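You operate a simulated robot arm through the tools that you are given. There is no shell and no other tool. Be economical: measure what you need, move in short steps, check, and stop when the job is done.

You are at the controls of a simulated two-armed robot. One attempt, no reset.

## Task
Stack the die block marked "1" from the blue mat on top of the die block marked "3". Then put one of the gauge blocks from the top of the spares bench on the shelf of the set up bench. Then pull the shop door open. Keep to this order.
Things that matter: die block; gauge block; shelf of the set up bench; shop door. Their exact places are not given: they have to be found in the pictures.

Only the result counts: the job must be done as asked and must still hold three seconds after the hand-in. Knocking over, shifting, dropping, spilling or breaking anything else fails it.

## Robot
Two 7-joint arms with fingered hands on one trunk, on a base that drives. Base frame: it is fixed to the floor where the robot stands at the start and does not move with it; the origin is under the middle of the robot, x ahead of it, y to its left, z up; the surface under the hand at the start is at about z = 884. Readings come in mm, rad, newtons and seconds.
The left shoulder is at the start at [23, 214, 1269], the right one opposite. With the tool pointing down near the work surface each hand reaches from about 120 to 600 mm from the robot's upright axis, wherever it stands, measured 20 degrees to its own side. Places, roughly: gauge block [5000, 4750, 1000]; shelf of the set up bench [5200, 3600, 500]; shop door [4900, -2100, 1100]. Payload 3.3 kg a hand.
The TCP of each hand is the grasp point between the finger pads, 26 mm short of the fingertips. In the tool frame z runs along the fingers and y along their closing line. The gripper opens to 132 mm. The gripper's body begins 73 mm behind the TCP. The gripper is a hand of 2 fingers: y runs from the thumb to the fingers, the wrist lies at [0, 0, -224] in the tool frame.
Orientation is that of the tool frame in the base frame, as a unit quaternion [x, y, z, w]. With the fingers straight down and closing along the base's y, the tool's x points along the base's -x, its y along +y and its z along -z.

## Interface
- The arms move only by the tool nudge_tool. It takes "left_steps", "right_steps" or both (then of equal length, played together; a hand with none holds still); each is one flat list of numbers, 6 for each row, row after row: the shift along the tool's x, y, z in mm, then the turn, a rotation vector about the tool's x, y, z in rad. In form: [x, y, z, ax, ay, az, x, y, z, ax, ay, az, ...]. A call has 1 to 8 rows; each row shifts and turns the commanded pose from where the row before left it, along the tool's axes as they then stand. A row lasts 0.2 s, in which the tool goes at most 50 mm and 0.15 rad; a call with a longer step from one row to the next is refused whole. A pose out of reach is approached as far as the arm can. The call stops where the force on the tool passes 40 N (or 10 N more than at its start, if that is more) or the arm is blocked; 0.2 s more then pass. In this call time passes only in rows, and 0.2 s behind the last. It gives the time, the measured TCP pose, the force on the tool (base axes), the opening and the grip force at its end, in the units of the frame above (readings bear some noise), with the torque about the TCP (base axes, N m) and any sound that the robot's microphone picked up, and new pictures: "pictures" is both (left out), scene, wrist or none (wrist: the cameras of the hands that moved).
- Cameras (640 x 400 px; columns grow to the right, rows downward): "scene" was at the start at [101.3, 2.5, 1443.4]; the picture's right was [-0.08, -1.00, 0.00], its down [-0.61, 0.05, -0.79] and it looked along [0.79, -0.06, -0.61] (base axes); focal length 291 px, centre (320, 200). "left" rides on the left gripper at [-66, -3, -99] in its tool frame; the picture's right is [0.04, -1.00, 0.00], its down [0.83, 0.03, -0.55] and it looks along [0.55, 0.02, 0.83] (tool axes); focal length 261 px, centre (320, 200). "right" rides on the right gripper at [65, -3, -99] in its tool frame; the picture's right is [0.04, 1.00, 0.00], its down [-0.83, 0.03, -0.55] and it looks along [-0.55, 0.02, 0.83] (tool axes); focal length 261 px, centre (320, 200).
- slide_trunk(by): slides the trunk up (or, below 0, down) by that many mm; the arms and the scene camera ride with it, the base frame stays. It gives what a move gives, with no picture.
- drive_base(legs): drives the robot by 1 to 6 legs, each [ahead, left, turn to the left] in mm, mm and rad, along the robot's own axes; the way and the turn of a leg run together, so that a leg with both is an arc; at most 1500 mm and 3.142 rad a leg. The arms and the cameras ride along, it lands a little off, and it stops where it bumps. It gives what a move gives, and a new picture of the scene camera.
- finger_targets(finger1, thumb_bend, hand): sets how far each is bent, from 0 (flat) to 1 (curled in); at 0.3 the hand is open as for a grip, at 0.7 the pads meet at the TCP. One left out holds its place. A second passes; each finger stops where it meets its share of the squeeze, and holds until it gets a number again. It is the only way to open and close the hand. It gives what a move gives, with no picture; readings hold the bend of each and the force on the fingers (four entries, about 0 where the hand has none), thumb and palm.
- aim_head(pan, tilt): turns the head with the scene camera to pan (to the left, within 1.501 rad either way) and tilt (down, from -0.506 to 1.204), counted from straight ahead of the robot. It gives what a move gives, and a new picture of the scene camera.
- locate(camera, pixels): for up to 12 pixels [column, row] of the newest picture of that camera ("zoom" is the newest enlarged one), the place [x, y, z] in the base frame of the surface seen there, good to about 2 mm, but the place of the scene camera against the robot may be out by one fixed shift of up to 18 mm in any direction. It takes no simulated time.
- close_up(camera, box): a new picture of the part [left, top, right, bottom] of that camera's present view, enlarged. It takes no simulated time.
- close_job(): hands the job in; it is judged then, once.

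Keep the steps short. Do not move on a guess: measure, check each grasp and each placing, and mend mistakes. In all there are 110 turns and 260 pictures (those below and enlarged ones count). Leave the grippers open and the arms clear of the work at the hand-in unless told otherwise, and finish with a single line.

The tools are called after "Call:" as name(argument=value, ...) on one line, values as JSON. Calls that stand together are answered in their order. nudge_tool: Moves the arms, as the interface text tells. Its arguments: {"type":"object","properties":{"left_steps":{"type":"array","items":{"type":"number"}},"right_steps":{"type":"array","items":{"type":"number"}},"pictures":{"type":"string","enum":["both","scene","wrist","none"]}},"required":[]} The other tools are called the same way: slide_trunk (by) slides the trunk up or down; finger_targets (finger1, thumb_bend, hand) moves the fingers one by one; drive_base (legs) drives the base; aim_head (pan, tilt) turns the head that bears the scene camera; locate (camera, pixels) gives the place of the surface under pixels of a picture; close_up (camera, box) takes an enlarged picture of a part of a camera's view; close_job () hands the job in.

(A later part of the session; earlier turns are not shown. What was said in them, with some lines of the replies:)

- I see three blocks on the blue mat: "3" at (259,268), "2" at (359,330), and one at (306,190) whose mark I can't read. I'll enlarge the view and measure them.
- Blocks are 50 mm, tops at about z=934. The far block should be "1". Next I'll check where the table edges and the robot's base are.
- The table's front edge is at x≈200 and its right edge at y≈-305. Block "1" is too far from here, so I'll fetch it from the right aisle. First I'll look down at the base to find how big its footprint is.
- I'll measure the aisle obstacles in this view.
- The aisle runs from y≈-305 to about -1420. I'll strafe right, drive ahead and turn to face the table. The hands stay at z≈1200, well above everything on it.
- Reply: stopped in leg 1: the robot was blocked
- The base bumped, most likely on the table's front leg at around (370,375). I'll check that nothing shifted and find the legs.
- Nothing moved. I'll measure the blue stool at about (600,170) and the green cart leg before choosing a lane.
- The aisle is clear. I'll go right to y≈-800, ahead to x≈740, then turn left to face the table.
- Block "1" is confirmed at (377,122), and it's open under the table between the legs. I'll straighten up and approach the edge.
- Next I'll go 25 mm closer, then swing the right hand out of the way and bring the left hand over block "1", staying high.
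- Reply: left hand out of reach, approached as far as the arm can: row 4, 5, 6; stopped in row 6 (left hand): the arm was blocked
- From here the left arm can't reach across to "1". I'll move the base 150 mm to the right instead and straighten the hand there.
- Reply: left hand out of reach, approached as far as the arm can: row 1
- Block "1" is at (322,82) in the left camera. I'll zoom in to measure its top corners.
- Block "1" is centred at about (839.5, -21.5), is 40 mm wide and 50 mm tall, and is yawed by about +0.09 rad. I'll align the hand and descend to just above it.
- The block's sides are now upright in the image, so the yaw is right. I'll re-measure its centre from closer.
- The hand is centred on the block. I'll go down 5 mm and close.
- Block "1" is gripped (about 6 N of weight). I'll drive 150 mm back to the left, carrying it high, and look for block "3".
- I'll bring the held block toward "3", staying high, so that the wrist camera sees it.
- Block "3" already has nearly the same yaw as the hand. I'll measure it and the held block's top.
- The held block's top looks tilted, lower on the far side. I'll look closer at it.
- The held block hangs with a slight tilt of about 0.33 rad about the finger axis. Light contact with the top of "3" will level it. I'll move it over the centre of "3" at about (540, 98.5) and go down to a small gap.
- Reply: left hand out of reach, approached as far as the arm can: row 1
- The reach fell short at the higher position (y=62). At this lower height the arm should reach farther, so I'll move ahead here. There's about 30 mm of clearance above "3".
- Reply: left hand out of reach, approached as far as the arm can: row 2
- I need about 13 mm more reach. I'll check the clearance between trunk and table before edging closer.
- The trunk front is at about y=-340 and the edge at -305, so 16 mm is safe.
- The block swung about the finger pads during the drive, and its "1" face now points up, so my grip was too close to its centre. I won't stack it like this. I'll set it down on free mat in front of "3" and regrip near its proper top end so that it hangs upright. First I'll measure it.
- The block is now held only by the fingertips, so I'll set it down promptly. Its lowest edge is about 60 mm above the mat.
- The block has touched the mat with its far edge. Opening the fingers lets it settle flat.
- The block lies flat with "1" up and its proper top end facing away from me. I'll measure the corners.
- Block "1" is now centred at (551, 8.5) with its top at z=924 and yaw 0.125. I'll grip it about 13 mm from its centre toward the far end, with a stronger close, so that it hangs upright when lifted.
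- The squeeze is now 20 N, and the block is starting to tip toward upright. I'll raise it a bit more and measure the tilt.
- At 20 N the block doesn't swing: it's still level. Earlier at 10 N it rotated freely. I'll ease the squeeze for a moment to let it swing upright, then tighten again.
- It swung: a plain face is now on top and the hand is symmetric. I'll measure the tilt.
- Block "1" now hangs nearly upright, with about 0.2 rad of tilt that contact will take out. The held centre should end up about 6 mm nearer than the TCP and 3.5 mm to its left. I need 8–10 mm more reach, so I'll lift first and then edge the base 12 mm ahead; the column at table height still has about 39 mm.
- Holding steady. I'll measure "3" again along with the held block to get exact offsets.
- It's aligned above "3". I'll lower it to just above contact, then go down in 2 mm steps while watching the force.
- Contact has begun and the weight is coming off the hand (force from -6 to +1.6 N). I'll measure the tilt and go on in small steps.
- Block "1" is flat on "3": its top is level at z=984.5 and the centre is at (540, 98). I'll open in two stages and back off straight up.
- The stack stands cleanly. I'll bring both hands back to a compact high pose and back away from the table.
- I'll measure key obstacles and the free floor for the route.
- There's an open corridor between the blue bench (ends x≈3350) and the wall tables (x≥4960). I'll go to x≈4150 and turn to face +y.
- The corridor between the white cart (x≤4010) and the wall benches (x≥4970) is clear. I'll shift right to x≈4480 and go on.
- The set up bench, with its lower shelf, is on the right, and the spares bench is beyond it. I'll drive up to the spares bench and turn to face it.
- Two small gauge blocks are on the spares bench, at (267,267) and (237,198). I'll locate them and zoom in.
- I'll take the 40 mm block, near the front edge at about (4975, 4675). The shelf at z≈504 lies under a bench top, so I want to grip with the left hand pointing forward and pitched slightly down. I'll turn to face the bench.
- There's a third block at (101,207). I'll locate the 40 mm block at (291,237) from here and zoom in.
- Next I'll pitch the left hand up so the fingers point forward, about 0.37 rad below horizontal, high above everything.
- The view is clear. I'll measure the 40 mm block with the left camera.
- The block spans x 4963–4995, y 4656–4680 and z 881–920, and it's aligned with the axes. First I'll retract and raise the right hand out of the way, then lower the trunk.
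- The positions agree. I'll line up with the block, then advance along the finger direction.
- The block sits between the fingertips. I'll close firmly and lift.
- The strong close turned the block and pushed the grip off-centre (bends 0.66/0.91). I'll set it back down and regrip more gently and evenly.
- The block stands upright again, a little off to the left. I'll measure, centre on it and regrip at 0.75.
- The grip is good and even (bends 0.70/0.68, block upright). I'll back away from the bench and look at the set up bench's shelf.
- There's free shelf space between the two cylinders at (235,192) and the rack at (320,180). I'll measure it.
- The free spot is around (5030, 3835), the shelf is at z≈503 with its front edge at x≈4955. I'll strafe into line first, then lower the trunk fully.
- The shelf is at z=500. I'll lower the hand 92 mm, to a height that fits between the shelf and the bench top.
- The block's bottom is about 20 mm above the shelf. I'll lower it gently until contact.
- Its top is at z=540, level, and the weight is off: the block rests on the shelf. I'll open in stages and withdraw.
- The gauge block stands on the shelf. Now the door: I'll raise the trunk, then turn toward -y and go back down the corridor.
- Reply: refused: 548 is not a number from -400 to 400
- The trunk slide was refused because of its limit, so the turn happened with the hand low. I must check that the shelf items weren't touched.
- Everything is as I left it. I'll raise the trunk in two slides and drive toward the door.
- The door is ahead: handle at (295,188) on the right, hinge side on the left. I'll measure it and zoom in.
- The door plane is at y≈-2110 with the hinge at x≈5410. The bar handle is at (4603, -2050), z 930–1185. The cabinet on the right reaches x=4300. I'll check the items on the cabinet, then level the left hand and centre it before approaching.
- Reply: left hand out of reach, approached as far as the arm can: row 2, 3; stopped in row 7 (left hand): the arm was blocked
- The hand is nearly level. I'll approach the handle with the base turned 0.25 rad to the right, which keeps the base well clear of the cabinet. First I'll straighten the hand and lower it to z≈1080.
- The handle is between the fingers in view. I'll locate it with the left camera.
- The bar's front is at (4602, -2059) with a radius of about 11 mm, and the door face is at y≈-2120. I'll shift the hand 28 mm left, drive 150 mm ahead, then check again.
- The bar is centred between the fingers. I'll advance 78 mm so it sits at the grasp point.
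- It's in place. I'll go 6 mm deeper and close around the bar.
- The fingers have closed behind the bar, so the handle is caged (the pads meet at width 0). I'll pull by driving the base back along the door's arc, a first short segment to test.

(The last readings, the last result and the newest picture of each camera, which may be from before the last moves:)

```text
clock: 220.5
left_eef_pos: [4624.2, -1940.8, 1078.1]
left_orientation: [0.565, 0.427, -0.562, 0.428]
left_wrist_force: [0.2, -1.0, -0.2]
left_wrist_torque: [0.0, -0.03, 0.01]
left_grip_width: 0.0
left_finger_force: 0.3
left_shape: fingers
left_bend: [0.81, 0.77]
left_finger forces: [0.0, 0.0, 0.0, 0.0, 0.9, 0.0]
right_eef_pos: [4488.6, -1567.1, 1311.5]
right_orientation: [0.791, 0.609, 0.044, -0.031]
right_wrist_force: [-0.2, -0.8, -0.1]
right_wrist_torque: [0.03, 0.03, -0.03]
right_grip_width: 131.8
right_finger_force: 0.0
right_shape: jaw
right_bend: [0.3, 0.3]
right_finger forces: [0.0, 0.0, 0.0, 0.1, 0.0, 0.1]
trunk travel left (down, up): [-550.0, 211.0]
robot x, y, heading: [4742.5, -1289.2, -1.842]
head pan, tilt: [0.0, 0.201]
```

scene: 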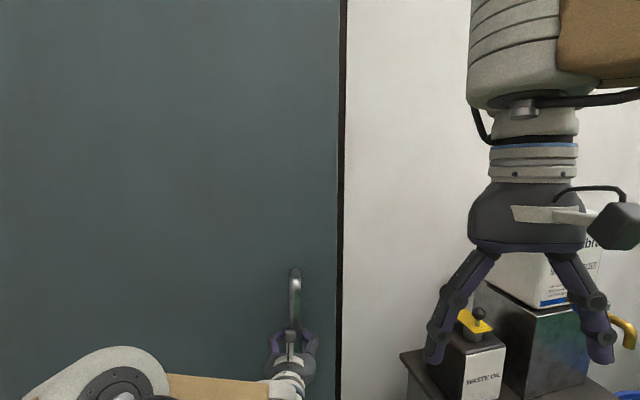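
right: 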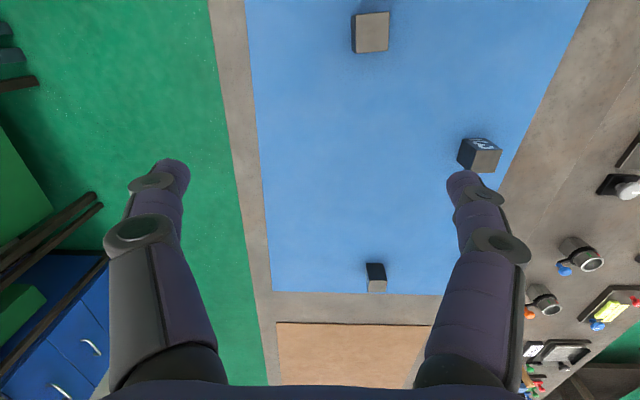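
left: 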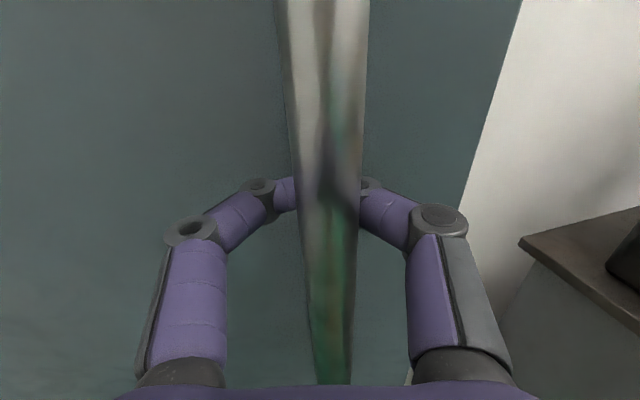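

The door follows easily, with almost no force. I'll continue along the arc.

Call:
drive_base(legs=[[-121, 5, 0], [-119, 22, 0]])

Call:
nudge_tool(left_steps=[0, 0, 0, 0, 0, 0], pictures="wrist")

```text
clock: 222.2
left_eef_pos: [4677.9, -1794.8, 1078.4]
left_orientation: [0.564, 0.429, -0.56, 0.429]
left_wrist_force: [-3.0, -2.4, -3.2]
left_wrist_torque: [-0.08, -0.05, 0.04]
left_grip_width: 0.0
left_finger_force: 1.4
left_shape: fingers
left_bend: [0.8, 0.75]
left_finger forces: [0.1, 0.1, 0.1, 0.0, 2.6, 0.0]
right_eef_pos: [4539.0, -1420.8, 1310.7]
right_orientation: [0.792, 0.608, 0.044, -0.031]
right_wrist_force: [0.5, 0.1, -0.2]
right_wrist_torque: [0.02, -0.03, -0.03]
right_grip_width: 132.0
right_finger_force: 0.1
right_shape: jaw
right_bend: [0.3, 0.3]
right_finger forces: [0.0, 0.0, 0.0, 0.0, 0.0, 0.1]
trunk travel left (down, up): [-550.0, 211.0]
robot x, y, heading: [4795.1, -1141.7, -1.832]
head pan, tilt: [0.0, 0.201]
stopped in leg 2: the force on the tool passed its limit at 56 N (the readings are from after the stop); the commanded pose is now the measured one
```

scene: 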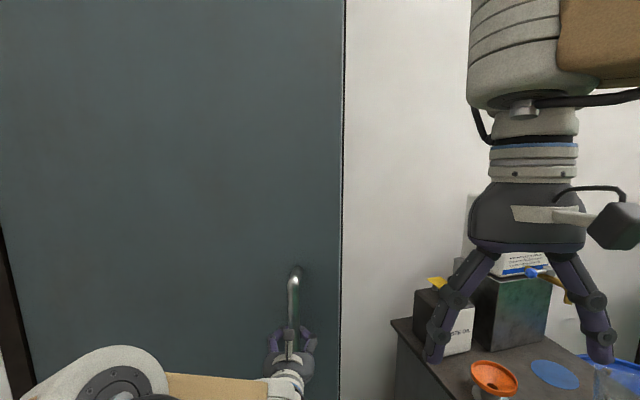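

```text
clock: 222.6
left_eef_pos: [4677.3, -1795.9, 1078.0]
left_orientation: [0.562, 0.429, -0.562, 0.429]
left_wrist_force: [0.1, 0.6, 0.1]
left_wrist_torque: [0.0, -0.01, -0.03]
left_grip_width: 0.2
left_finger_force: 0.1
left_shape: fingers
left_bend: [0.8, 0.76]
left_finger forces: [0.0, 0.0, 0.0, 0.1, 0.1, 0.0]
right_eef_pos: [4539.3, -1418.9, 1311.9]
right_orientation: [0.792, 0.608, 0.043, -0.031]
right_wrist_force: [-0.3, -0.4, 0.1]
right_wrist_torque: [0.03, 0.01, 0.0]
right_grip_width: 131.9
right_finger_force: 0.1
right_shape: jaw
right_bend: [0.3, 0.3]
right_finger forces: [0.0, 0.0, 0.0, 0.0, 0.0, 0.0]
trunk travel left (down, up): [-550.0, 211.0]
robot x, y, heading: [4797.8, -1140.4, -1.836]
head pan, tilt: [0.0, 0.201]
```

left: 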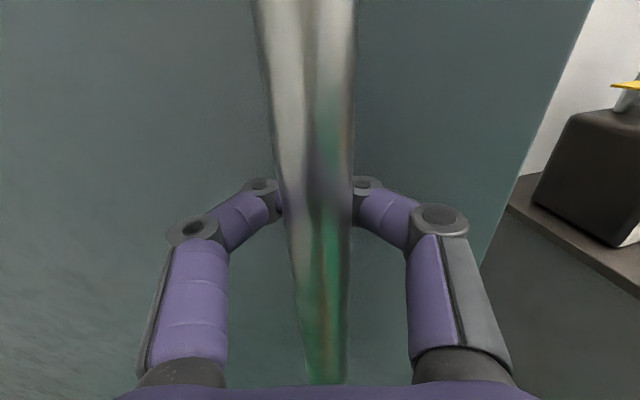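

A brief force spike stopped the drive, likely the door's swing against the cage; the force is now zero. The geometry fits the arc (door at about 0.35 rad). I'll continue with single short legs.

Call:
drive_base(legs=[[-80, 20, 0]])

Call:
drive_base(legs=[[-78, 26, 0]])

```text
clock: 223.7
left_eef_pos: [4718.5, -1724.1, 1079.4]
left_orientation: [0.562, 0.429, -0.561, 0.43]
left_wrist_force: [-3.1, -3.6, -0.8]
left_wrist_torque: [-0.01, 0.02, 0.04]
left_grip_width: 0.0
left_finger_force: 2.4
left_shape: fingers
left_bend: [0.81, 0.76]
left_finger forces: [0.0, 0.1, 0.1, 0.1, 4.0, 0.1]
right_eef_pos: [4581.0, -1348.2, 1311.7]
right_orientation: [0.792, 0.609, 0.043, -0.032]
right_wrist_force: [0.3, 0.2, -0.9]
right_wrist_torque: [-0.02, 0.03, 0.01]
right_grip_width: 131.8
right_finger_force: 0.1
right_shape: jaw
right_bend: [0.3, 0.3]
right_finger forces: [0.0, 0.1, 0.0, 0.0, 0.1, 0.0]
trunk travel left (down, up): [-550.0, 211.0]
robot x, y, heading: [4836.5, -1070.8, -1.835]
head pan, tilt: [0.0, 0.201]
```

scene: 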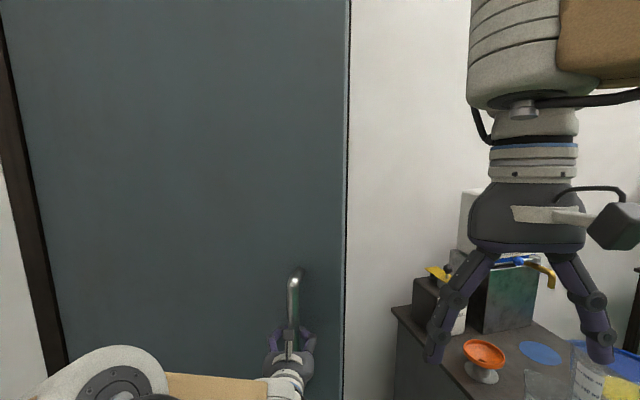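

```text
clock: 224.8
left_eef_pos: [4764.9, -1656.8, 1078.1]
left_orientation: [-0.562, -0.428, 0.562, -0.43]
left_wrist_force: [0.3, 0.5, -1.0]
left_wrist_torque: [0.03, 0.03, -0.03]
left_grip_width: 0.0
left_finger_force: 0.1
left_shape: fingers
left_bend: [0.81, 0.77]
left_finger forces: [0.0, 0.0, 0.1, 0.0, 0.1, 0.0]
right_eef_pos: [4624.8, -1280.6, 1311.2]
right_orientation: [0.791, 0.609, 0.043, -0.031]
right_wrist_force: [-0.4, 0.2, -0.1]
right_wrist_torque: [-0.03, 0.01, 0.02]
right_grip_width: 131.7
right_finger_force: 0.0
right_shape: jaw
right_bend: [0.3, 0.3]
right_finger forces: [0.0, 0.1, 0.1, 0.0, 0.1, 0.0]
trunk travel left (down, up): [-550.0, 211.0]
robot x, y, heading: [4877.4, -1000.1, -1.833]
head pan, tilt: [0.0, 0.201]
```

scene: 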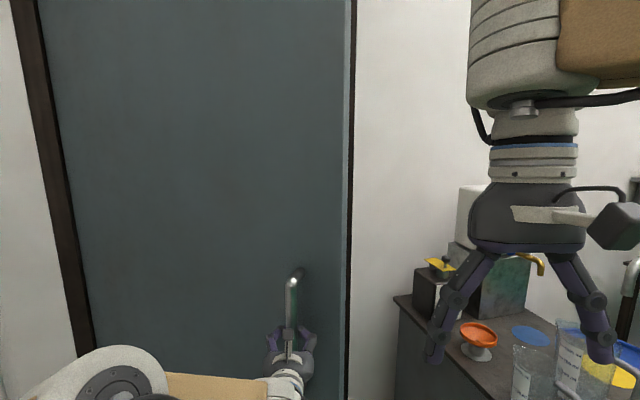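

Call:
drive_base(legs=[[-73, 32, 0]])

Call:
drive_base(legs=[[-69, 40, 0]])

Call:
drive_base(legs=[[-65, 46, 0]])

```text
clock: 225.8
left_eef_pos: [4816.9, -1597.7, 1079.9]
left_orientation: [-0.561, -0.429, 0.562, -0.43]
left_wrist_force: [0.4, -0.2, 0.2]
left_wrist_torque: [0.01, 0.04, 0.0]
left_grip_width: 0.0
left_finger_force: 0.1
left_shape: fingers
left_bend: [0.81, 0.76]
left_finger forces: [0.1, 0.1, 0.0, 0.0, 0.0, 0.0]
right_eef_pos: [4677.8, -1221.0, 1312.7]
right_orientation: [0.79, 0.611, 0.042, -0.031]
right_wrist_force: [0.0, -0.2, -0.4]
right_wrist_torque: [0.0, 0.01, 0.01]
right_grip_width: 131.7
right_finger_force: 0.0
right_shape: jaw
right_bend: [0.3, 0.3]
right_finger forces: [0.0, 0.0, 0.0, 0.0, 0.1, 0.0]
trunk travel left (down, up): [-550.0, 211.0]
robot x, y, heading: [4929.4, -941.5, -1.834]
head pan, tilt: [0.0, 0.201]
```

scene: 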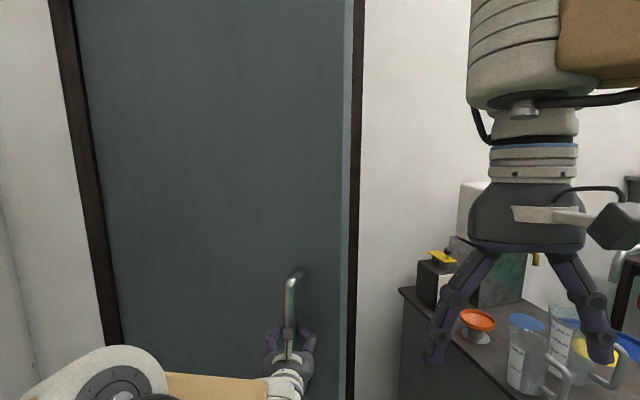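

```text
clock: 226.9
left_eef_pos: [4872.5, -1541.0, 1080.5]
left_orientation: [-0.56, -0.429, 0.562, -0.431]
left_wrist_force: [0.9, 0.3, -0.4]
left_wrist_torque: [0.01, 0.03, -0.05]
left_grip_width: 0.0
left_finger_force: 0.1
left_shape: fingers
left_bend: [0.81, 0.77]
left_finger forces: [0.0, 0.1, 0.0, 0.0, 0.0, 0.0]
right_eef_pos: [4732.2, -1164.0, 1312.9]
right_orientation: [0.791, 0.609, 0.043, -0.032]
right_wrist_force: [0.5, 0.5, -0.3]
right_wrist_torque: [-0.03, -0.02, 0.03]
right_grip_width: 131.9
right_finger_force: 0.0
right_shape: jaw
right_bend: [0.3, 0.3]
right_finger forces: [0.1, 0.1, 0.1, 0.0, 0.1, 0.0]
trunk travel left (down, up): [-550.0, 211.0]
robot x, y, heading: [4987.2, -885.2, -1.832]
head pan, tilt: [0.0, 0.201]
```

scene: 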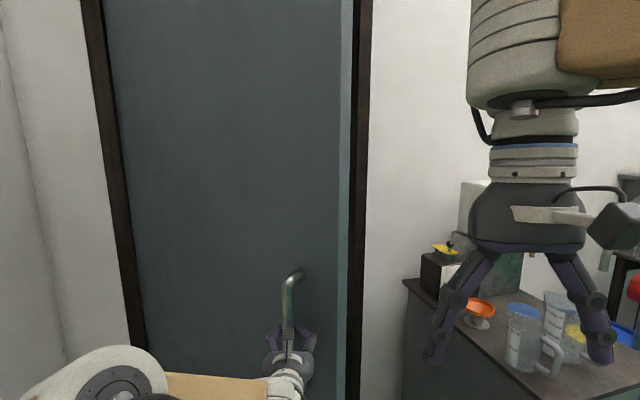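

```text
clock: 227.9
left_eef_pos: [4932.7, -1492.2, 1080.4]
left_orientation: [-0.561, -0.43, 0.562, -0.43]
left_wrist_force: [1.0, -8.7, -0.3]
left_wrist_torque: [0.04, 0.0, -0.29]
left_grip_width: 0.0
left_finger_force: 3.4
left_shape: fingers
left_bend: [0.81, 0.77]
left_finger forces: [7.0, 0.0, 0.0, 0.1, 0.1, 0.0]
right_eef_pos: [4795.5, -1116.0, 1310.7]
right_orientation: [0.792, 0.608, 0.043, -0.032]
right_wrist_force: [0.6, 0.7, -0.1]
right_wrist_torque: [-0.05, 0.0, 0.0]
right_grip_width: 131.9
right_finger_force: 0.2
right_shape: jaw
right_bend: [0.3, 0.3]
right_finger forces: [0.1, 0.1, 0.0, 0.0, 0.0, 0.0]
trunk travel left (down, up): [-550.0, 211.0]
robot x, y, heading: [5049.4, -835.1, -1.832]
head pan, tilt: [0.0, 0.201]
```

scene: 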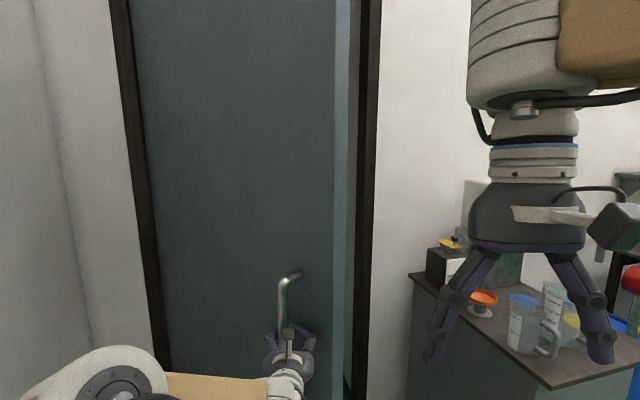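

The door is at about 49°. I'll take two more small steps, checking clearance to the wall on the left.

Call:
drive_base(legs=[[-53, 45, 0]])

Call:
aim_head(pan=0.9, tilt=0.5)

Call:
locate(camera="scene", pixels=[[60, 200], [100, 250], [150, 200], [200, 150], [250, 250], [300, 200], [320, 100], [400, 200], [100, 100], [30, 300]])

```text
clock: 228.9
left_eef_pos: [4989.2, -1456.3, 1080.2]
left_orientation: [-0.561, -0.43, 0.562, -0.429]
left_wrist_force: [6.9, -16.5, -1.8]
left_wrist_torque: [0.0, 0.03, -0.39]
left_grip_width: 0.0
left_finger_force: 5.2
left_shape: fingers
left_bend: [0.79, 0.77]
left_finger forces: [9.2, 0.1, 0.0, 0.1, 0.0, 0.0]
right_eef_pos: [4850.9, -1080.3, 1310.5]
right_orientation: [0.791, 0.609, 0.044, -0.032]
right_wrist_force: [-0.5, 0.0, 0.7]
right_wrist_torque: [-0.01, 0.01, -0.02]
right_grip_width: 132.0
right_finger_force: 0.0
right_shape: jaw
right_bend: [0.3, 0.3]
right_finger forces: [0.0, 0.1, 0.1, 0.0, 0.0, 0.0]
trunk travel left (down, up): [-550.0, 211.0]
robot x, y, heading: [5102.7, -795.6, -1.829]
head pan, tilt: [0.0, 0.201]
```

scene: 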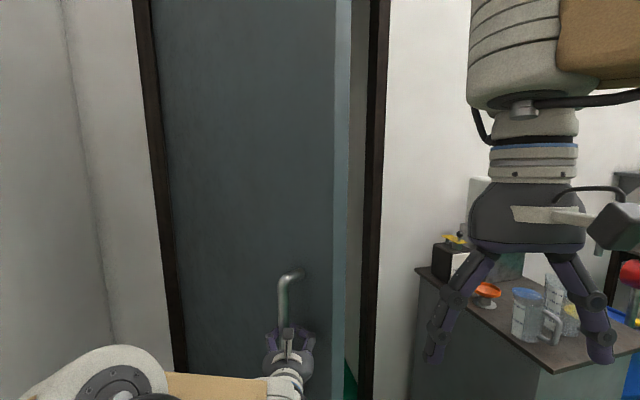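

```text
clock: 230.1
left_eef_pos: [4991.1, -1457.3, 1079.8]
left_orientation: [-0.56, -0.43, 0.562, -0.431]
left_wrist_force: [7.8, -14.8, -2.7]
left_wrist_torque: [0.05, 0.08, -0.34]
left_grip_width: 0.0
left_finger_force: 4.5
left_shape: fingers
left_bend: [0.8, 0.77]
left_finger forces: [9.8, 0.0, 0.1, 0.0, 0.0, 0.0]
right_eef_pos: [4851.7, -1078.8, 1309.6]
right_orientation: [0.792, 0.609, 0.044, -0.032]
right_wrist_force: [0.2, -0.6, 0.3]
right_wrist_torque: [0.0, -0.01, -0.01]
right_grip_width: 131.7
right_finger_force: 0.0
right_shape: jaw
right_bend: [0.3, 0.3]
right_finger forces: [0.1, 0.0, 0.0, 0.0, 0.0, 0.1]
trunk travel left (down, up): [-550.0, 211.0]
robot x, y, heading: [5105.0, -799.2, -1.836]
head pan, tilt: [0.901, 0.499]
```

scene: 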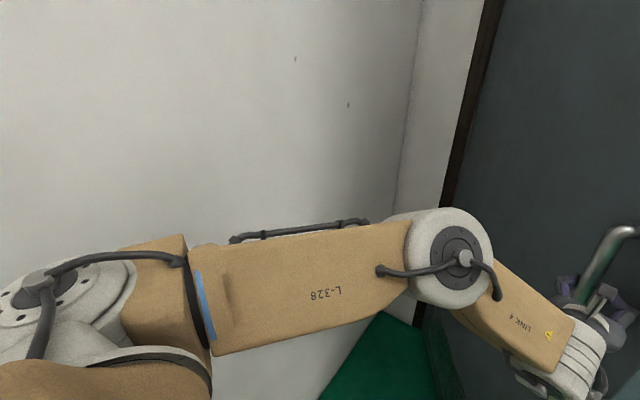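

```text
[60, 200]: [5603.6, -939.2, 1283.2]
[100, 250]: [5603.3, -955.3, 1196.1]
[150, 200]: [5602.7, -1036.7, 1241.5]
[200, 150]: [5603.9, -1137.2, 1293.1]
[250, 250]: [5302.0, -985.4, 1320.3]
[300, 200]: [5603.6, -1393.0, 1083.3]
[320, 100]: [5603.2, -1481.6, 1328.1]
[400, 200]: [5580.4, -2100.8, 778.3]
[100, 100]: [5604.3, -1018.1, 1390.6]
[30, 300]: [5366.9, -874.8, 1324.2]
```

There's about 200 mm to the wall. The finger is pressing on the handle because of the growing angle, so I'll turn the hand with the door (0.4 rad about the vertical, at the TCP).

Call:
nudge_tool(left_steps=[0, 0, 0, 0.13, 0, 0, 0, 0, 0, 0.13, 0, 0, 0, 0, 0, 0.13, 0, 0], pictures="wrist")

```text
clock: 230.9
left_eef_pos: [4988.8, -1453.7, 1080.4]
left_orientation: [-0.634, -0.312, 0.635, -0.313]
left_wrist_force: [0.2, -0.5, -0.7]
left_wrist_torque: [0.02, 0.03, 0.0]
left_grip_width: 0.2
left_finger_force: 0.4
left_shape: fingers
left_bend: [0.8, 0.77]
left_finger forces: [0.5, 0.0, 0.0, 0.0, 0.0, 0.1]
right_eef_pos: [4849.8, -1075.6, 1310.9]
right_orientation: [0.792, 0.609, 0.043, -0.031]
right_wrist_force: [0.2, -0.8, -0.7]
right_wrist_torque: [0.0, -0.02, 0.02]
right_grip_width: 131.7
right_finger_force: 0.0
right_shape: jaw
right_bend: [0.3, 0.3]
right_finger forces: [0.1, 0.1, 0.0, 0.0, 0.1, 0.0]
trunk travel left (down, up): [-550.0, 211.0]
robot x, y, heading: [5105.4, -797.3, -1.832]
head pan, tilt: [0.901, 0.499]
```

left: 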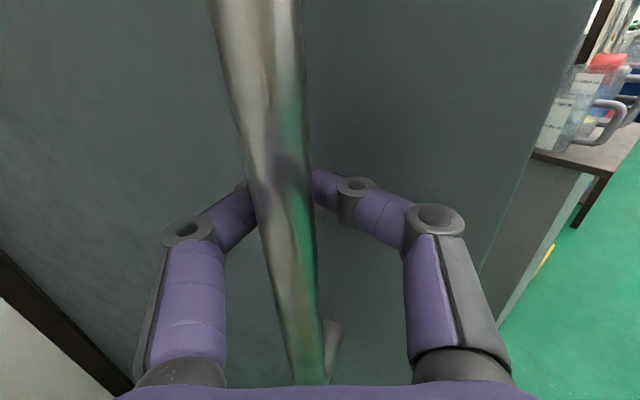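

The force is relieved. One more base step, then I'll finish the swing with the arm.

Call:
drive_base(legs=[[-48, 50, 0]])

Call:
nudge_tool(left_steps=[0, 15, -16, 0.1, 0, 0, 0, 15, -16, 0.1, 0, 0], pictures="both")

```text
clock: 231.9
left_eef_pos: [5050.0, -1424.1, 1081.3]
left_orientation: [-0.633, -0.313, 0.635, -0.314]
left_wrist_force: [0.5, -12.7, 2.9]
left_wrist_torque: [-0.03, -0.13, -0.56]
left_grip_width: 0.0
left_finger_force: 6.3
left_shape: fingers
left_bend: [0.8, 0.78]
left_finger forces: [12.7, 0.0, 0.1, 0.0, 0.1, 0.0]
right_eef_pos: [4910.6, -1045.3, 1310.1]
right_orientation: [0.792, 0.608, 0.045, -0.032]
right_wrist_force: [-0.3, -0.4, 0.0]
right_wrist_torque: [0.01, 0.04, 0.02]
right_grip_width: 131.7
right_finger_force: 0.2
right_shape: jaw
right_bend: [0.3, 0.3]
right_finger forces: [0.1, 0.1, 0.0, 0.0, 0.0, 0.0]
trunk travel left (down, up): [-550.0, 211.0]
robot x, y, heading: [5164.3, -762.2, -1.832]
head pan, tilt: [0.901, 0.499]
```

scene: 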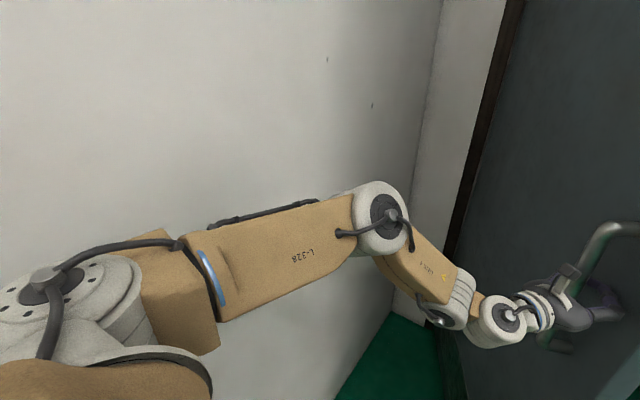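

```text
clock: 232.5
left_eef_pos: [5091.5, -1417.7, 1084.1]
left_orientation: [-0.661, -0.246, 0.664, -0.249]
left_wrist_force: [1.2, -0.7, -0.4]
left_wrist_torque: [0.01, -0.01, 0.04]
left_grip_width: 0.0
left_finger_force: 0.1
left_shape: fingers
left_bend: [0.8, 0.76]
left_finger forces: [0.0, 0.0, 0.0, 0.0, 0.0, 0.1]
right_eef_pos: [4909.5, -1043.4, 1310.2]
right_orientation: [0.792, 0.608, 0.044, -0.031]
right_wrist_force: [-0.5, 0.6, -0.1]
right_wrist_torque: [-0.03, 0.02, 0.0]
right_grip_width: 131.9
right_finger_force: 0.1
right_shape: jaw
right_bend: [0.3, 0.3]
right_finger forces: [0.1, 0.1, 0.0, 0.0, 0.0, 0.0]
trunk travel left (down, up): [-550.0, 211.0]
robot x, y, heading: [5164.7, -766.5, -1.833]
head pan, tilt: [0.901, 0.499]
```

scene: 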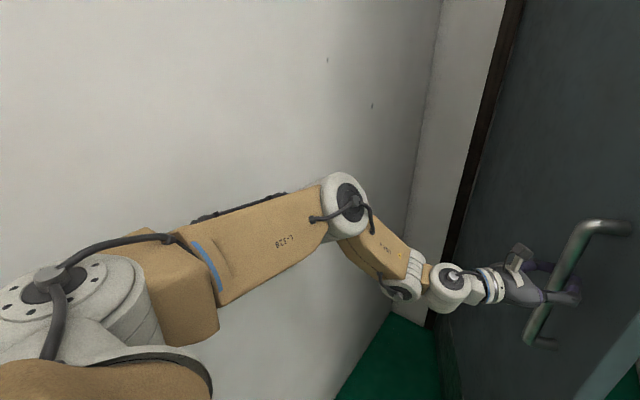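
left: 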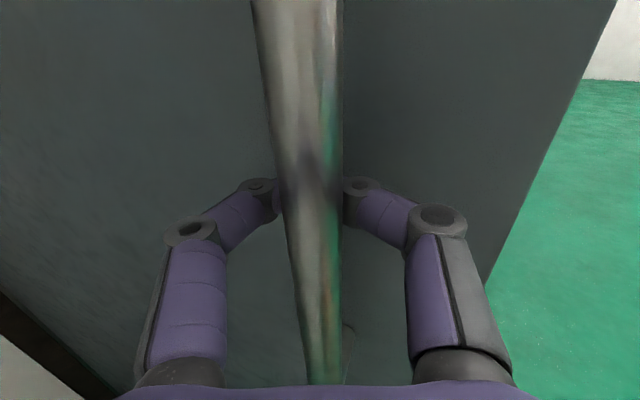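

The door is at about 61° and there's no force. Two more arm steps along the arc.

Call:
nudge_tool(left_steps=[0, 10, -28, 0.07, 0, 0, 0, 10, -29, 0.07, 0, 0], pictures="both")

Call:
locate(camera="scene", pixels=[[500, 150], [560, 150], [600, 100], [480, 230], [620, 330], [590, 225]])

```text
clock: 233.1
left_eef_pos: [5150.9, -1397.6, 1081.1]
left_orientation: [-0.677, -0.2, 0.679, -0.203]
left_wrist_force: [14.7, 8.6, 1.1]
left_wrist_torque: [0.0, 0.01, 0.01]
left_grip_width: 0.0
left_finger_force: 0.0
left_shape: fingers
left_bend: [0.8, 0.78]
left_finger forces: [0.0, 0.0, 0.1, 0.0, 0.0, 0.0]
right_eef_pos: [4910.2, -1044.0, 1311.6]
right_orientation: [0.791, 0.609, 0.043, -0.031]
right_wrist_force: [0.5, 0.8, -0.7]
right_wrist_torque: [0.0, -0.04, 0.01]
right_grip_width: 131.9
right_finger_force: 0.0
right_shape: jaw
right_bend: [0.3, 0.3]
right_finger forces: [0.0, 0.0, 0.0, 0.1, 0.0, 0.0]
trunk travel left (down, up): [-550.0, 211.0]
robot x, y, heading: [5168.5, -767.3, -1.835]
head pan, tilt: [0.901, 0.499]
```

scene: 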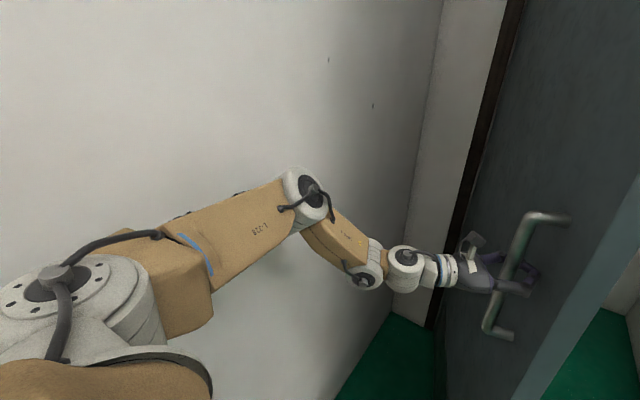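
left: 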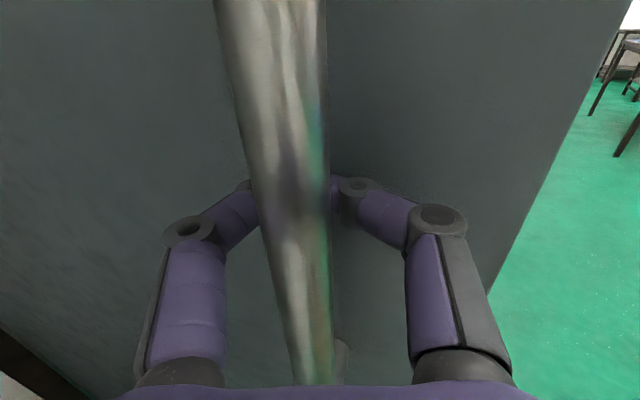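

```text
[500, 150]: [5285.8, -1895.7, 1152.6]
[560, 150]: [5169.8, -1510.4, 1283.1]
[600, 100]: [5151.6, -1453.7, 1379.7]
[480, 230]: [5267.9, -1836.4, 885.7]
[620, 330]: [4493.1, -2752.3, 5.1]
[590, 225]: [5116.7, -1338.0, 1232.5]
```

The door plane now measures about 73° open. I'll open the fingers moderately and withdraw straight back from the bar.

Call:
finger_targets(hand="left", finger1=0.42, thumb_bend=0.42)

Call:
nudge_tool(left_steps=[0, 0, -15, 0, 0, 0, 0, 0, -20, 0, 0, 0, 0, 0, -25, 0, 0, 0], pictures="both")

Call:
locate(camera="scene", pixels=[[500, 150], [560, 150], [600, 100], [480, 230], [550, 120]])

```text
clock: 234.1
left_eef_pos: [5148.8, -1398.3, 1082.9]
left_orientation: [-0.677, -0.199, 0.679, -0.201]
left_wrist_force: [-0.6, -0.4, 0.2]
left_wrist_torque: [0.02, 0.0, -0.02]
left_grip_width: 92.8
left_finger_force: 0.1
left_shape: fingers
left_bend: [0.42, 0.42]
left_finger forces: [0.0, 0.0, 0.0, 0.0, 0.0, 0.1]
right_eef_pos: [4908.6, -1043.5, 1310.6]
right_orientation: [0.792, 0.608, 0.043, -0.032]
right_wrist_force: [0.0, 0.3, 0.0]
right_wrist_torque: [-0.03, 0.02, -0.01]
right_grip_width: 131.9
right_finger_force: 0.0
right_shape: jaw
right_bend: [0.3, 0.3]
right_finger forces: [0.1, 0.1, 0.0, 0.0, 0.0, 0.0]
trunk travel left (down, up): [-550.0, 211.0]
robot x, y, heading: [5163.0, -766.0, -1.831]
head pan, tilt: [0.901, 0.499]
```

```text
clock: 234.9
left_eef_pos: [5196.4, -1382.5, 1081.0]
left_orientation: [-0.677, -0.2, 0.679, -0.201]
left_wrist_force: [0.0, -0.5, 1.1]
left_wrist_torque: [-0.02, 0.02, -0.01]
left_grip_width: 93.0
left_finger_force: 0.0
left_shape: fingers
left_bend: [0.42, 0.42]
left_finger forces: [0.0, 0.0, 0.0, 0.0, 0.2, 0.0]
left hand out of reach, approached as far as the arm can: row 2, 3
right_eef_pos: [4910.5, -1043.4, 1312.2]
right_orientation: [0.792, 0.608, 0.044, -0.031]
right_wrist_force: [0.5, 0.3, 0.0]
right_wrist_torque: [0.0, 0.0, 0.01]
right_grip_width: 131.8
right_finger_force: 0.1
right_shape: jaw
right_bend: [0.3, 0.3]
right_finger forces: [0.0, 0.1, 0.0, 0.0, 0.0, 0.1]
trunk travel left (down, up): [-550.0, 211.0]
robot x, y, heading: [5165.6, -765.6, -1.833]
head pan, tilt: [0.901, 0.499]
```

scene: 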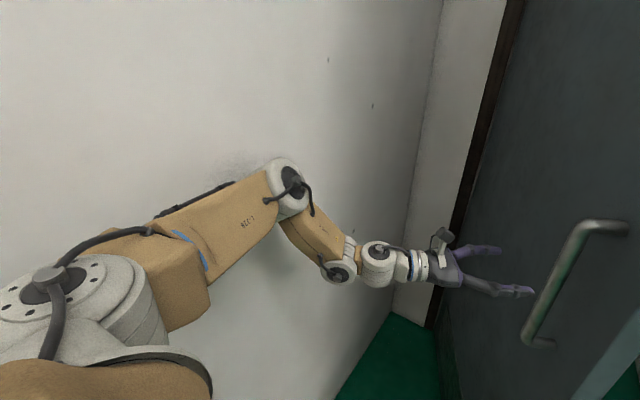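
left: 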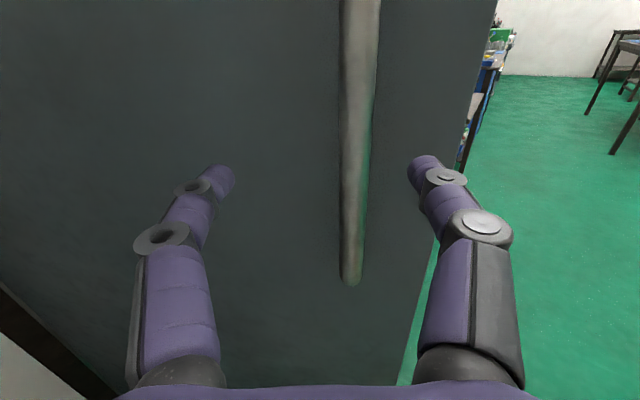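

```text
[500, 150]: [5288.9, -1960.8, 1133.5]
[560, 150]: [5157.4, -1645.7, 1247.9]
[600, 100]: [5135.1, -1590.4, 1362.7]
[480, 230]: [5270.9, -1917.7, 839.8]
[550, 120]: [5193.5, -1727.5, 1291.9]
```

The door plane reads 67° now, a bit less than before. I'll wait a moment and check whether it stays.

Call:
nudge_tool(left_steps=[0, 0, 0, 0, 0, 0, 0, 0, 0, 0, 0, 0, 0, 0, 0, 0, 0, 0, 0, 0, 0, 0, 0, 0, 0, 0, 0, 0, 0, 0, 0, 0, 0, 0, 0, 0, 0, 0, 0, 0, 0, 0, 0, 0, 0, 0, 0, 0], pictures="scene")

Call:
locate(camera="scene", pixels=[[500, 150], [560, 150], [600, 100], [480, 230], [550, 120]])

```text
clock: 236.7
left_eef_pos: [5196.2, -1382.1, 1079.5]
left_orientation: [-0.676, -0.2, 0.68, -0.202]
left_wrist_force: [-0.2, 0.1, 0.9]
left_wrist_torque: [0.01, 0.01, 0.01]
left_grip_width: 93.2
left_finger_force: 0.1
left_shape: fingers
left_bend: [0.42, 0.42]
left_finger forces: [0.0, 0.0, 0.1, 0.1, 0.1, 0.1]
right_eef_pos: [4908.6, -1042.9, 1310.8]
right_orientation: [0.792, 0.609, 0.043, -0.03]
right_wrist_force: [-0.3, -0.8, -0.2]
right_wrist_torque: [0.04, -0.03, -0.03]
right_grip_width: 132.0
right_finger_force: 0.2
right_shape: jaw
right_bend: [0.3, 0.3]
right_finger forces: [0.1, 0.0, 0.1, 0.0, 0.0, 0.1]
trunk travel left (down, up): [-550.0, 211.0]
robot x, y, heading: [5163.9, -764.5, -1.827]
head pan, tilt: [0.901, 0.499]
```

scene: 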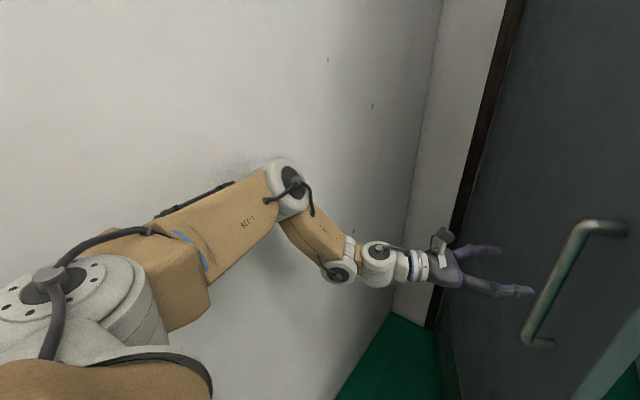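

```text
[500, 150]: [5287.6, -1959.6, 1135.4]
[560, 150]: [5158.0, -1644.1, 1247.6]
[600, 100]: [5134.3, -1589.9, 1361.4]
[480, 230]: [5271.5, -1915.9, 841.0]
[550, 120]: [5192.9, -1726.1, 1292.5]
```

The door stays at 67°. Before withdrawing I'll check the gap between the fingers and the bar, and the elbow's gap to the wall.

Call:
locate(camera="left", pixels=[[358, 60], [358, 150], [354, 230], [350, 275], [440, 100], [425, 165], [220, 170]])

Call:
locate(camera="scene", pixels=[[285, 165], [270, 170], [210, 190], [150, 225], [240, 150], [400, 320], [530, 292], [540, 310], [495, 250], [590, 225]])

```text
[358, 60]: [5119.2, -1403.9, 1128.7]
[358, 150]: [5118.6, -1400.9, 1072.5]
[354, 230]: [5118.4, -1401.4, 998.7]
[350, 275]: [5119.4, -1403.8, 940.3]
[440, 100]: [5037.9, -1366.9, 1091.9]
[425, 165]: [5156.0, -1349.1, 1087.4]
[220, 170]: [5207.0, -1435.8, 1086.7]
```

```text
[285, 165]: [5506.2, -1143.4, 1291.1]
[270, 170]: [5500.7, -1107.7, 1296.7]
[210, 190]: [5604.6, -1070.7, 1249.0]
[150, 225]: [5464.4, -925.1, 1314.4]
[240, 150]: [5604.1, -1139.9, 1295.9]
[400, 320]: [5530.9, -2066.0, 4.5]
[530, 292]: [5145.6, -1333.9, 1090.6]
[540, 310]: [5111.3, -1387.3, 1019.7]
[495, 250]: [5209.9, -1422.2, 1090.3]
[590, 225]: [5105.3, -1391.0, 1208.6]
```

Moving the hand along +y clears the bar: the fingers are at x≥5146 and the bar at x≤5130. I'll slide the hand out in that direction in small steps.

Call:
nudge_tool(left_steps=[0, -21, -13, 0, 0, 0, 0, -21, -13, 0, 0, 0, 0, -21, -13, 0, 0, 0, 0, -21, -13, 0, 0, 0], pictures="both")

Call:
locate(camera="scene", pixels=[[285, 165], [270, 170], [560, 150], [600, 100], [500, 150]])

```text
clock: 237.7
left_eef_pos: [5195.8, -1382.8, 1080.9]
left_orientation: [-0.676, -0.2, 0.679, -0.202]
left_wrist_force: [-0.4, -0.7, -0.2]
left_wrist_torque: [0.0, 0.03, -0.03]
left_grip_width: 93.1
left_finger_force: 0.0
left_shape: fingers
left_bend: [0.42, 0.42]
left_finger forces: [0.0, 0.1, 0.1, 0.0, 0.0, 0.1]
left hand out of reach, approached as far as the arm can: row 1, 2, 3, 4
right_eef_pos: [4909.9, -1041.5, 1311.1]
right_orientation: [0.792, 0.609, 0.043, -0.031]
right_wrist_force: [0.7, 0.1, 0.0]
right_wrist_torque: [0.02, -0.03, -0.02]
right_grip_width: 131.9
right_finger_force: 0.0
right_shape: jaw
right_bend: [0.3, 0.3]
right_finger forces: [0.0, 0.1, 0.0, 0.0, 0.0, 0.1]
trunk travel left (down, up): [-550.0, 211.0]
robot x, y, heading: [5167.3, -764.6, -1.834]
head pan, tilt: [0.901, 0.499]
```

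scene: 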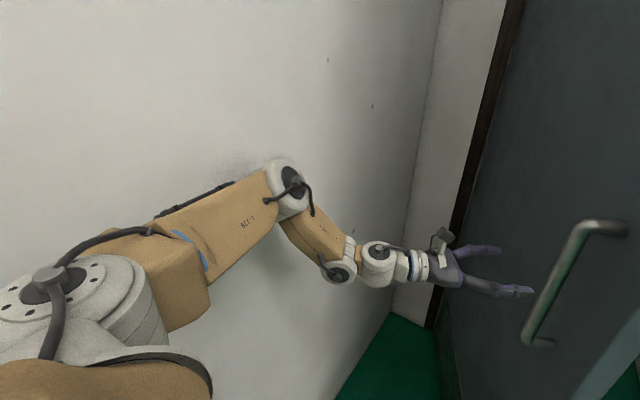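
left: 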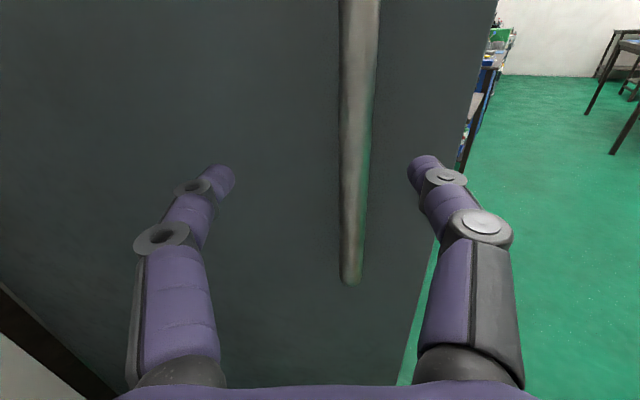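

```text
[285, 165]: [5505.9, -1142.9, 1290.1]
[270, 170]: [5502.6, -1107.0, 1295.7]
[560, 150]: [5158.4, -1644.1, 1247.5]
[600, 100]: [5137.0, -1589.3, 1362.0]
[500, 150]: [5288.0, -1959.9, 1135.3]
```

The arm is at its wrist limit there. Instead I'll rotate the base left around the hand. This takes the elbow off the wall and the base out of the corner, with the hand nearly in place.

Call:
drive_base(legs=[[24, -77, 0.13]])

Call:
drive_base(legs=[[24, -77, 0.13]])

```text
clock: 238.8
left_eef_pos: [5192.9, -1382.7, 1081.3]
left_orientation: [-0.662, -0.244, 0.664, -0.246]
left_wrist_force: [-0.5, -0.4, 0.1]
left_wrist_torque: [-0.01, 0.01, 0.0]
left_grip_width: 93.1
left_finger_force: 0.0
left_shape: fingers
left_bend: [0.42, 0.42]
left_finger forces: [0.1, 0.1, 0.0, 0.1, 0.0, 0.1]
right_eef_pos: [4865.1, -1083.5, 1310.4]
right_orientation: [0.75, 0.659, 0.041, -0.035]
right_wrist_force: [-0.4, 0.1, 0.2]
right_wrist_torque: [-0.02, -0.06, 0.03]
right_grip_width: 132.2
right_finger_force: 0.1
right_shape: jaw
right_bend: [0.3, 0.3]
right_finger forces: [0.1, 0.0, 0.1, 0.0, 0.0, 0.1]
trunk travel left (down, up): [-550.0, 211.0]
robot x, y, heading: [5088.8, -774.9, -1.698]
head pan, tilt: [0.901, 0.499]
```

scene: 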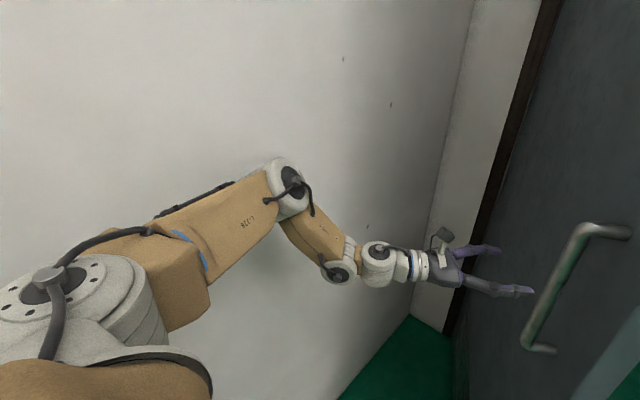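

```text
clock: 239.8
left_eef_pos: [5194.0, -1381.7, 1080.0]
left_orientation: [-0.646, -0.286, 0.647, -0.287]
left_wrist_force: [0.4, -0.1, -0.7]
left_wrist_torque: [0.0, 0.0, 0.02]
left_grip_width: 93.0
left_finger_force: 0.0
left_shape: fingers
left_bend: [0.42, 0.42]
left_finger forces: [0.0, 0.0, 0.0, 0.1, 0.1, 0.0]
right_eef_pos: [4829.1, -1125.8, 1311.1]
right_orientation: [0.707, 0.706, 0.039, -0.036]
right_wrist_force: [-1.6, -0.1, 0.3]
right_wrist_torque: [0.02, 0.0, 0.02]
right_grip_width: 131.8
right_finger_force: 0.1
right_shape: jaw
right_bend: [0.3, 0.3]
right_finger forces: [0.0, 0.0, 0.1, 0.0, 0.0, 0.0]
trunk travel left (down, up): [-550.0, 211.0]
robot x, y, heading: [5007.4, -795.1, -1.576]
head pan, tilt: [0.901, 0.499]
```

scene: 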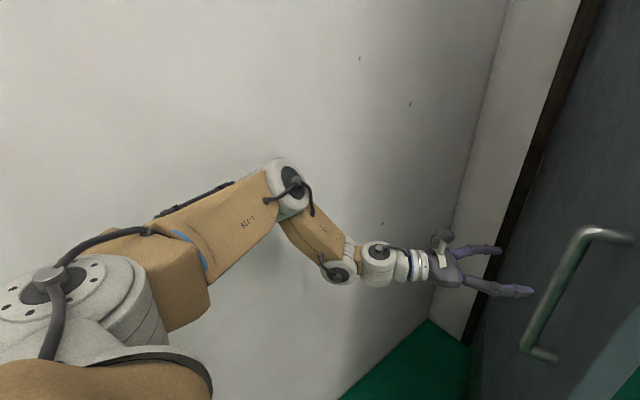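

The hand stayed in place and the base is clear of the corner. I'll drive straight back 350 mm, then look at the door.

Call:
drive_base(legs=[[-350, 0, 0]])

Call:
aim_head(pan=0.1, tilt=0.3)

```text
clock: 242.1
left_eef_pos: [5196.1, -1030.0, 1080.6]
left_orientation: [-0.645, -0.286, 0.648, -0.288]
left_wrist_force: [1.3, 0.2, 0.1]
left_wrist_torque: [0.03, -0.01, 0.02]
left_grip_width: 92.8
left_finger_force: 0.1
left_shape: fingers
left_bend: [0.42, 0.42]
left_finger forces: [0.0, 0.0, 0.0, 0.1, 0.0, 0.0]
right_eef_pos: [4831.6, -774.1, 1310.3]
right_orientation: [0.706, 0.706, 0.039, -0.037]
right_wrist_force: [-0.3, 0.4, -1.0]
right_wrist_torque: [-0.06, -0.02, -0.03]
right_grip_width: 131.8
right_finger_force: 0.1
right_shape: jaw
right_bend: [0.3, 0.3]
right_finger forces: [0.1, 0.0, 0.1, 0.0, 0.0, 0.0]
trunk travel left (down, up): [-550.0, 211.0]
robot x, y, heading: [5004.9, -446.2, -1.57]
head pan, tilt: [0.901, 0.499]
```

scene: 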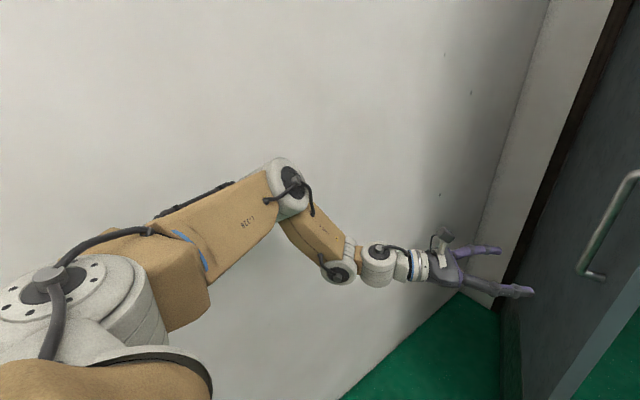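

```text
clock: 243.2
left_eef_pos: [5196.7, -1030.6, 1080.6]
left_orientation: [-0.644, -0.286, 0.648, -0.288]
left_wrist_force: [0.5, -0.4, -0.5]
left_wrist_torque: [0.01, 0.0, 0.04]
left_grip_width: 93.3
left_finger_force: 0.1
left_shape: fingers
left_bend: [0.42, 0.42]
left_finger forces: [0.1, 0.1, 0.0, 0.0, 0.1, 0.0]
right_eef_pos: [4832.3, -775.0, 1310.6]
right_orientation: [0.706, 0.706, 0.039, -0.037]
right_wrist_force: [0.2, 0.2, -0.4]
right_wrist_torque: [0.02, -0.03, 0.03]
right_grip_width: 131.8
right_finger_force: 0.1
right_shape: jaw
right_bend: [0.3, 0.3]
right_finger forces: [0.0, 0.1, 0.0, 0.0, 0.0, 0.1]
trunk travel left (down, up): [-550.0, 211.0]
robot x, y, heading: [5007.1, -437.1, -1.575]
head pan, tilt: [0.099, 0.3]
```

scene: 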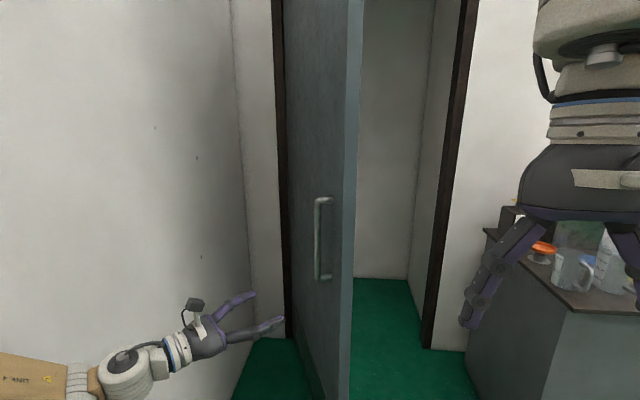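

The door stands wide open (about 67°), steady, with the arms clear. I'll open the left hand fully and hand in.

Call:
finger_targets(hand="left", finger1=0.3, thumb_bend=0.3)

Call:
close_job()

```text
clock: 244.2
left_eef_pos: [5197.5, -1030.7, 1079.4]
left_orientation: [-0.644, -0.286, 0.648, -0.289]
left_wrist_force: [0.3, 0.3, -0.4]
left_wrist_torque: [0.02, 0.0, -0.04]
left_grip_width: 133.1
left_finger_force: 0.1
left_shape: fingers
left_bend: [0.3, 0.3]
left_finger forces: [0.0, 0.0, 0.0, 0.1, 0.1, 0.0]
right_eef_pos: [4833.6, -776.1, 1310.6]
right_orientation: [0.706, 0.706, 0.039, -0.036]
right_wrist_force: [0.6, -1.0, -0.7]
right_wrist_torque: [0.0, 0.01, -0.02]
right_grip_width: 131.9
right_finger_force: 0.0
right_shape: jaw
right_bend: [0.3, 0.3]
right_finger forces: [0.1, 0.1, 0.0, 0.0, 0.1, 0.0]
trunk travel left (down, up): [-550.0, 211.0]
robot x, y, heading: [5007.4, -443.9, -1.574]
head pan, tilt: [0.099, 0.3]
```

```text
The job is handed in.
```

Handed in, done in the order asked: die block "1" is stacked on "3", the 40 mm gauge block is on the set up bench shelf, and the shop door is pulled open to about 67°.
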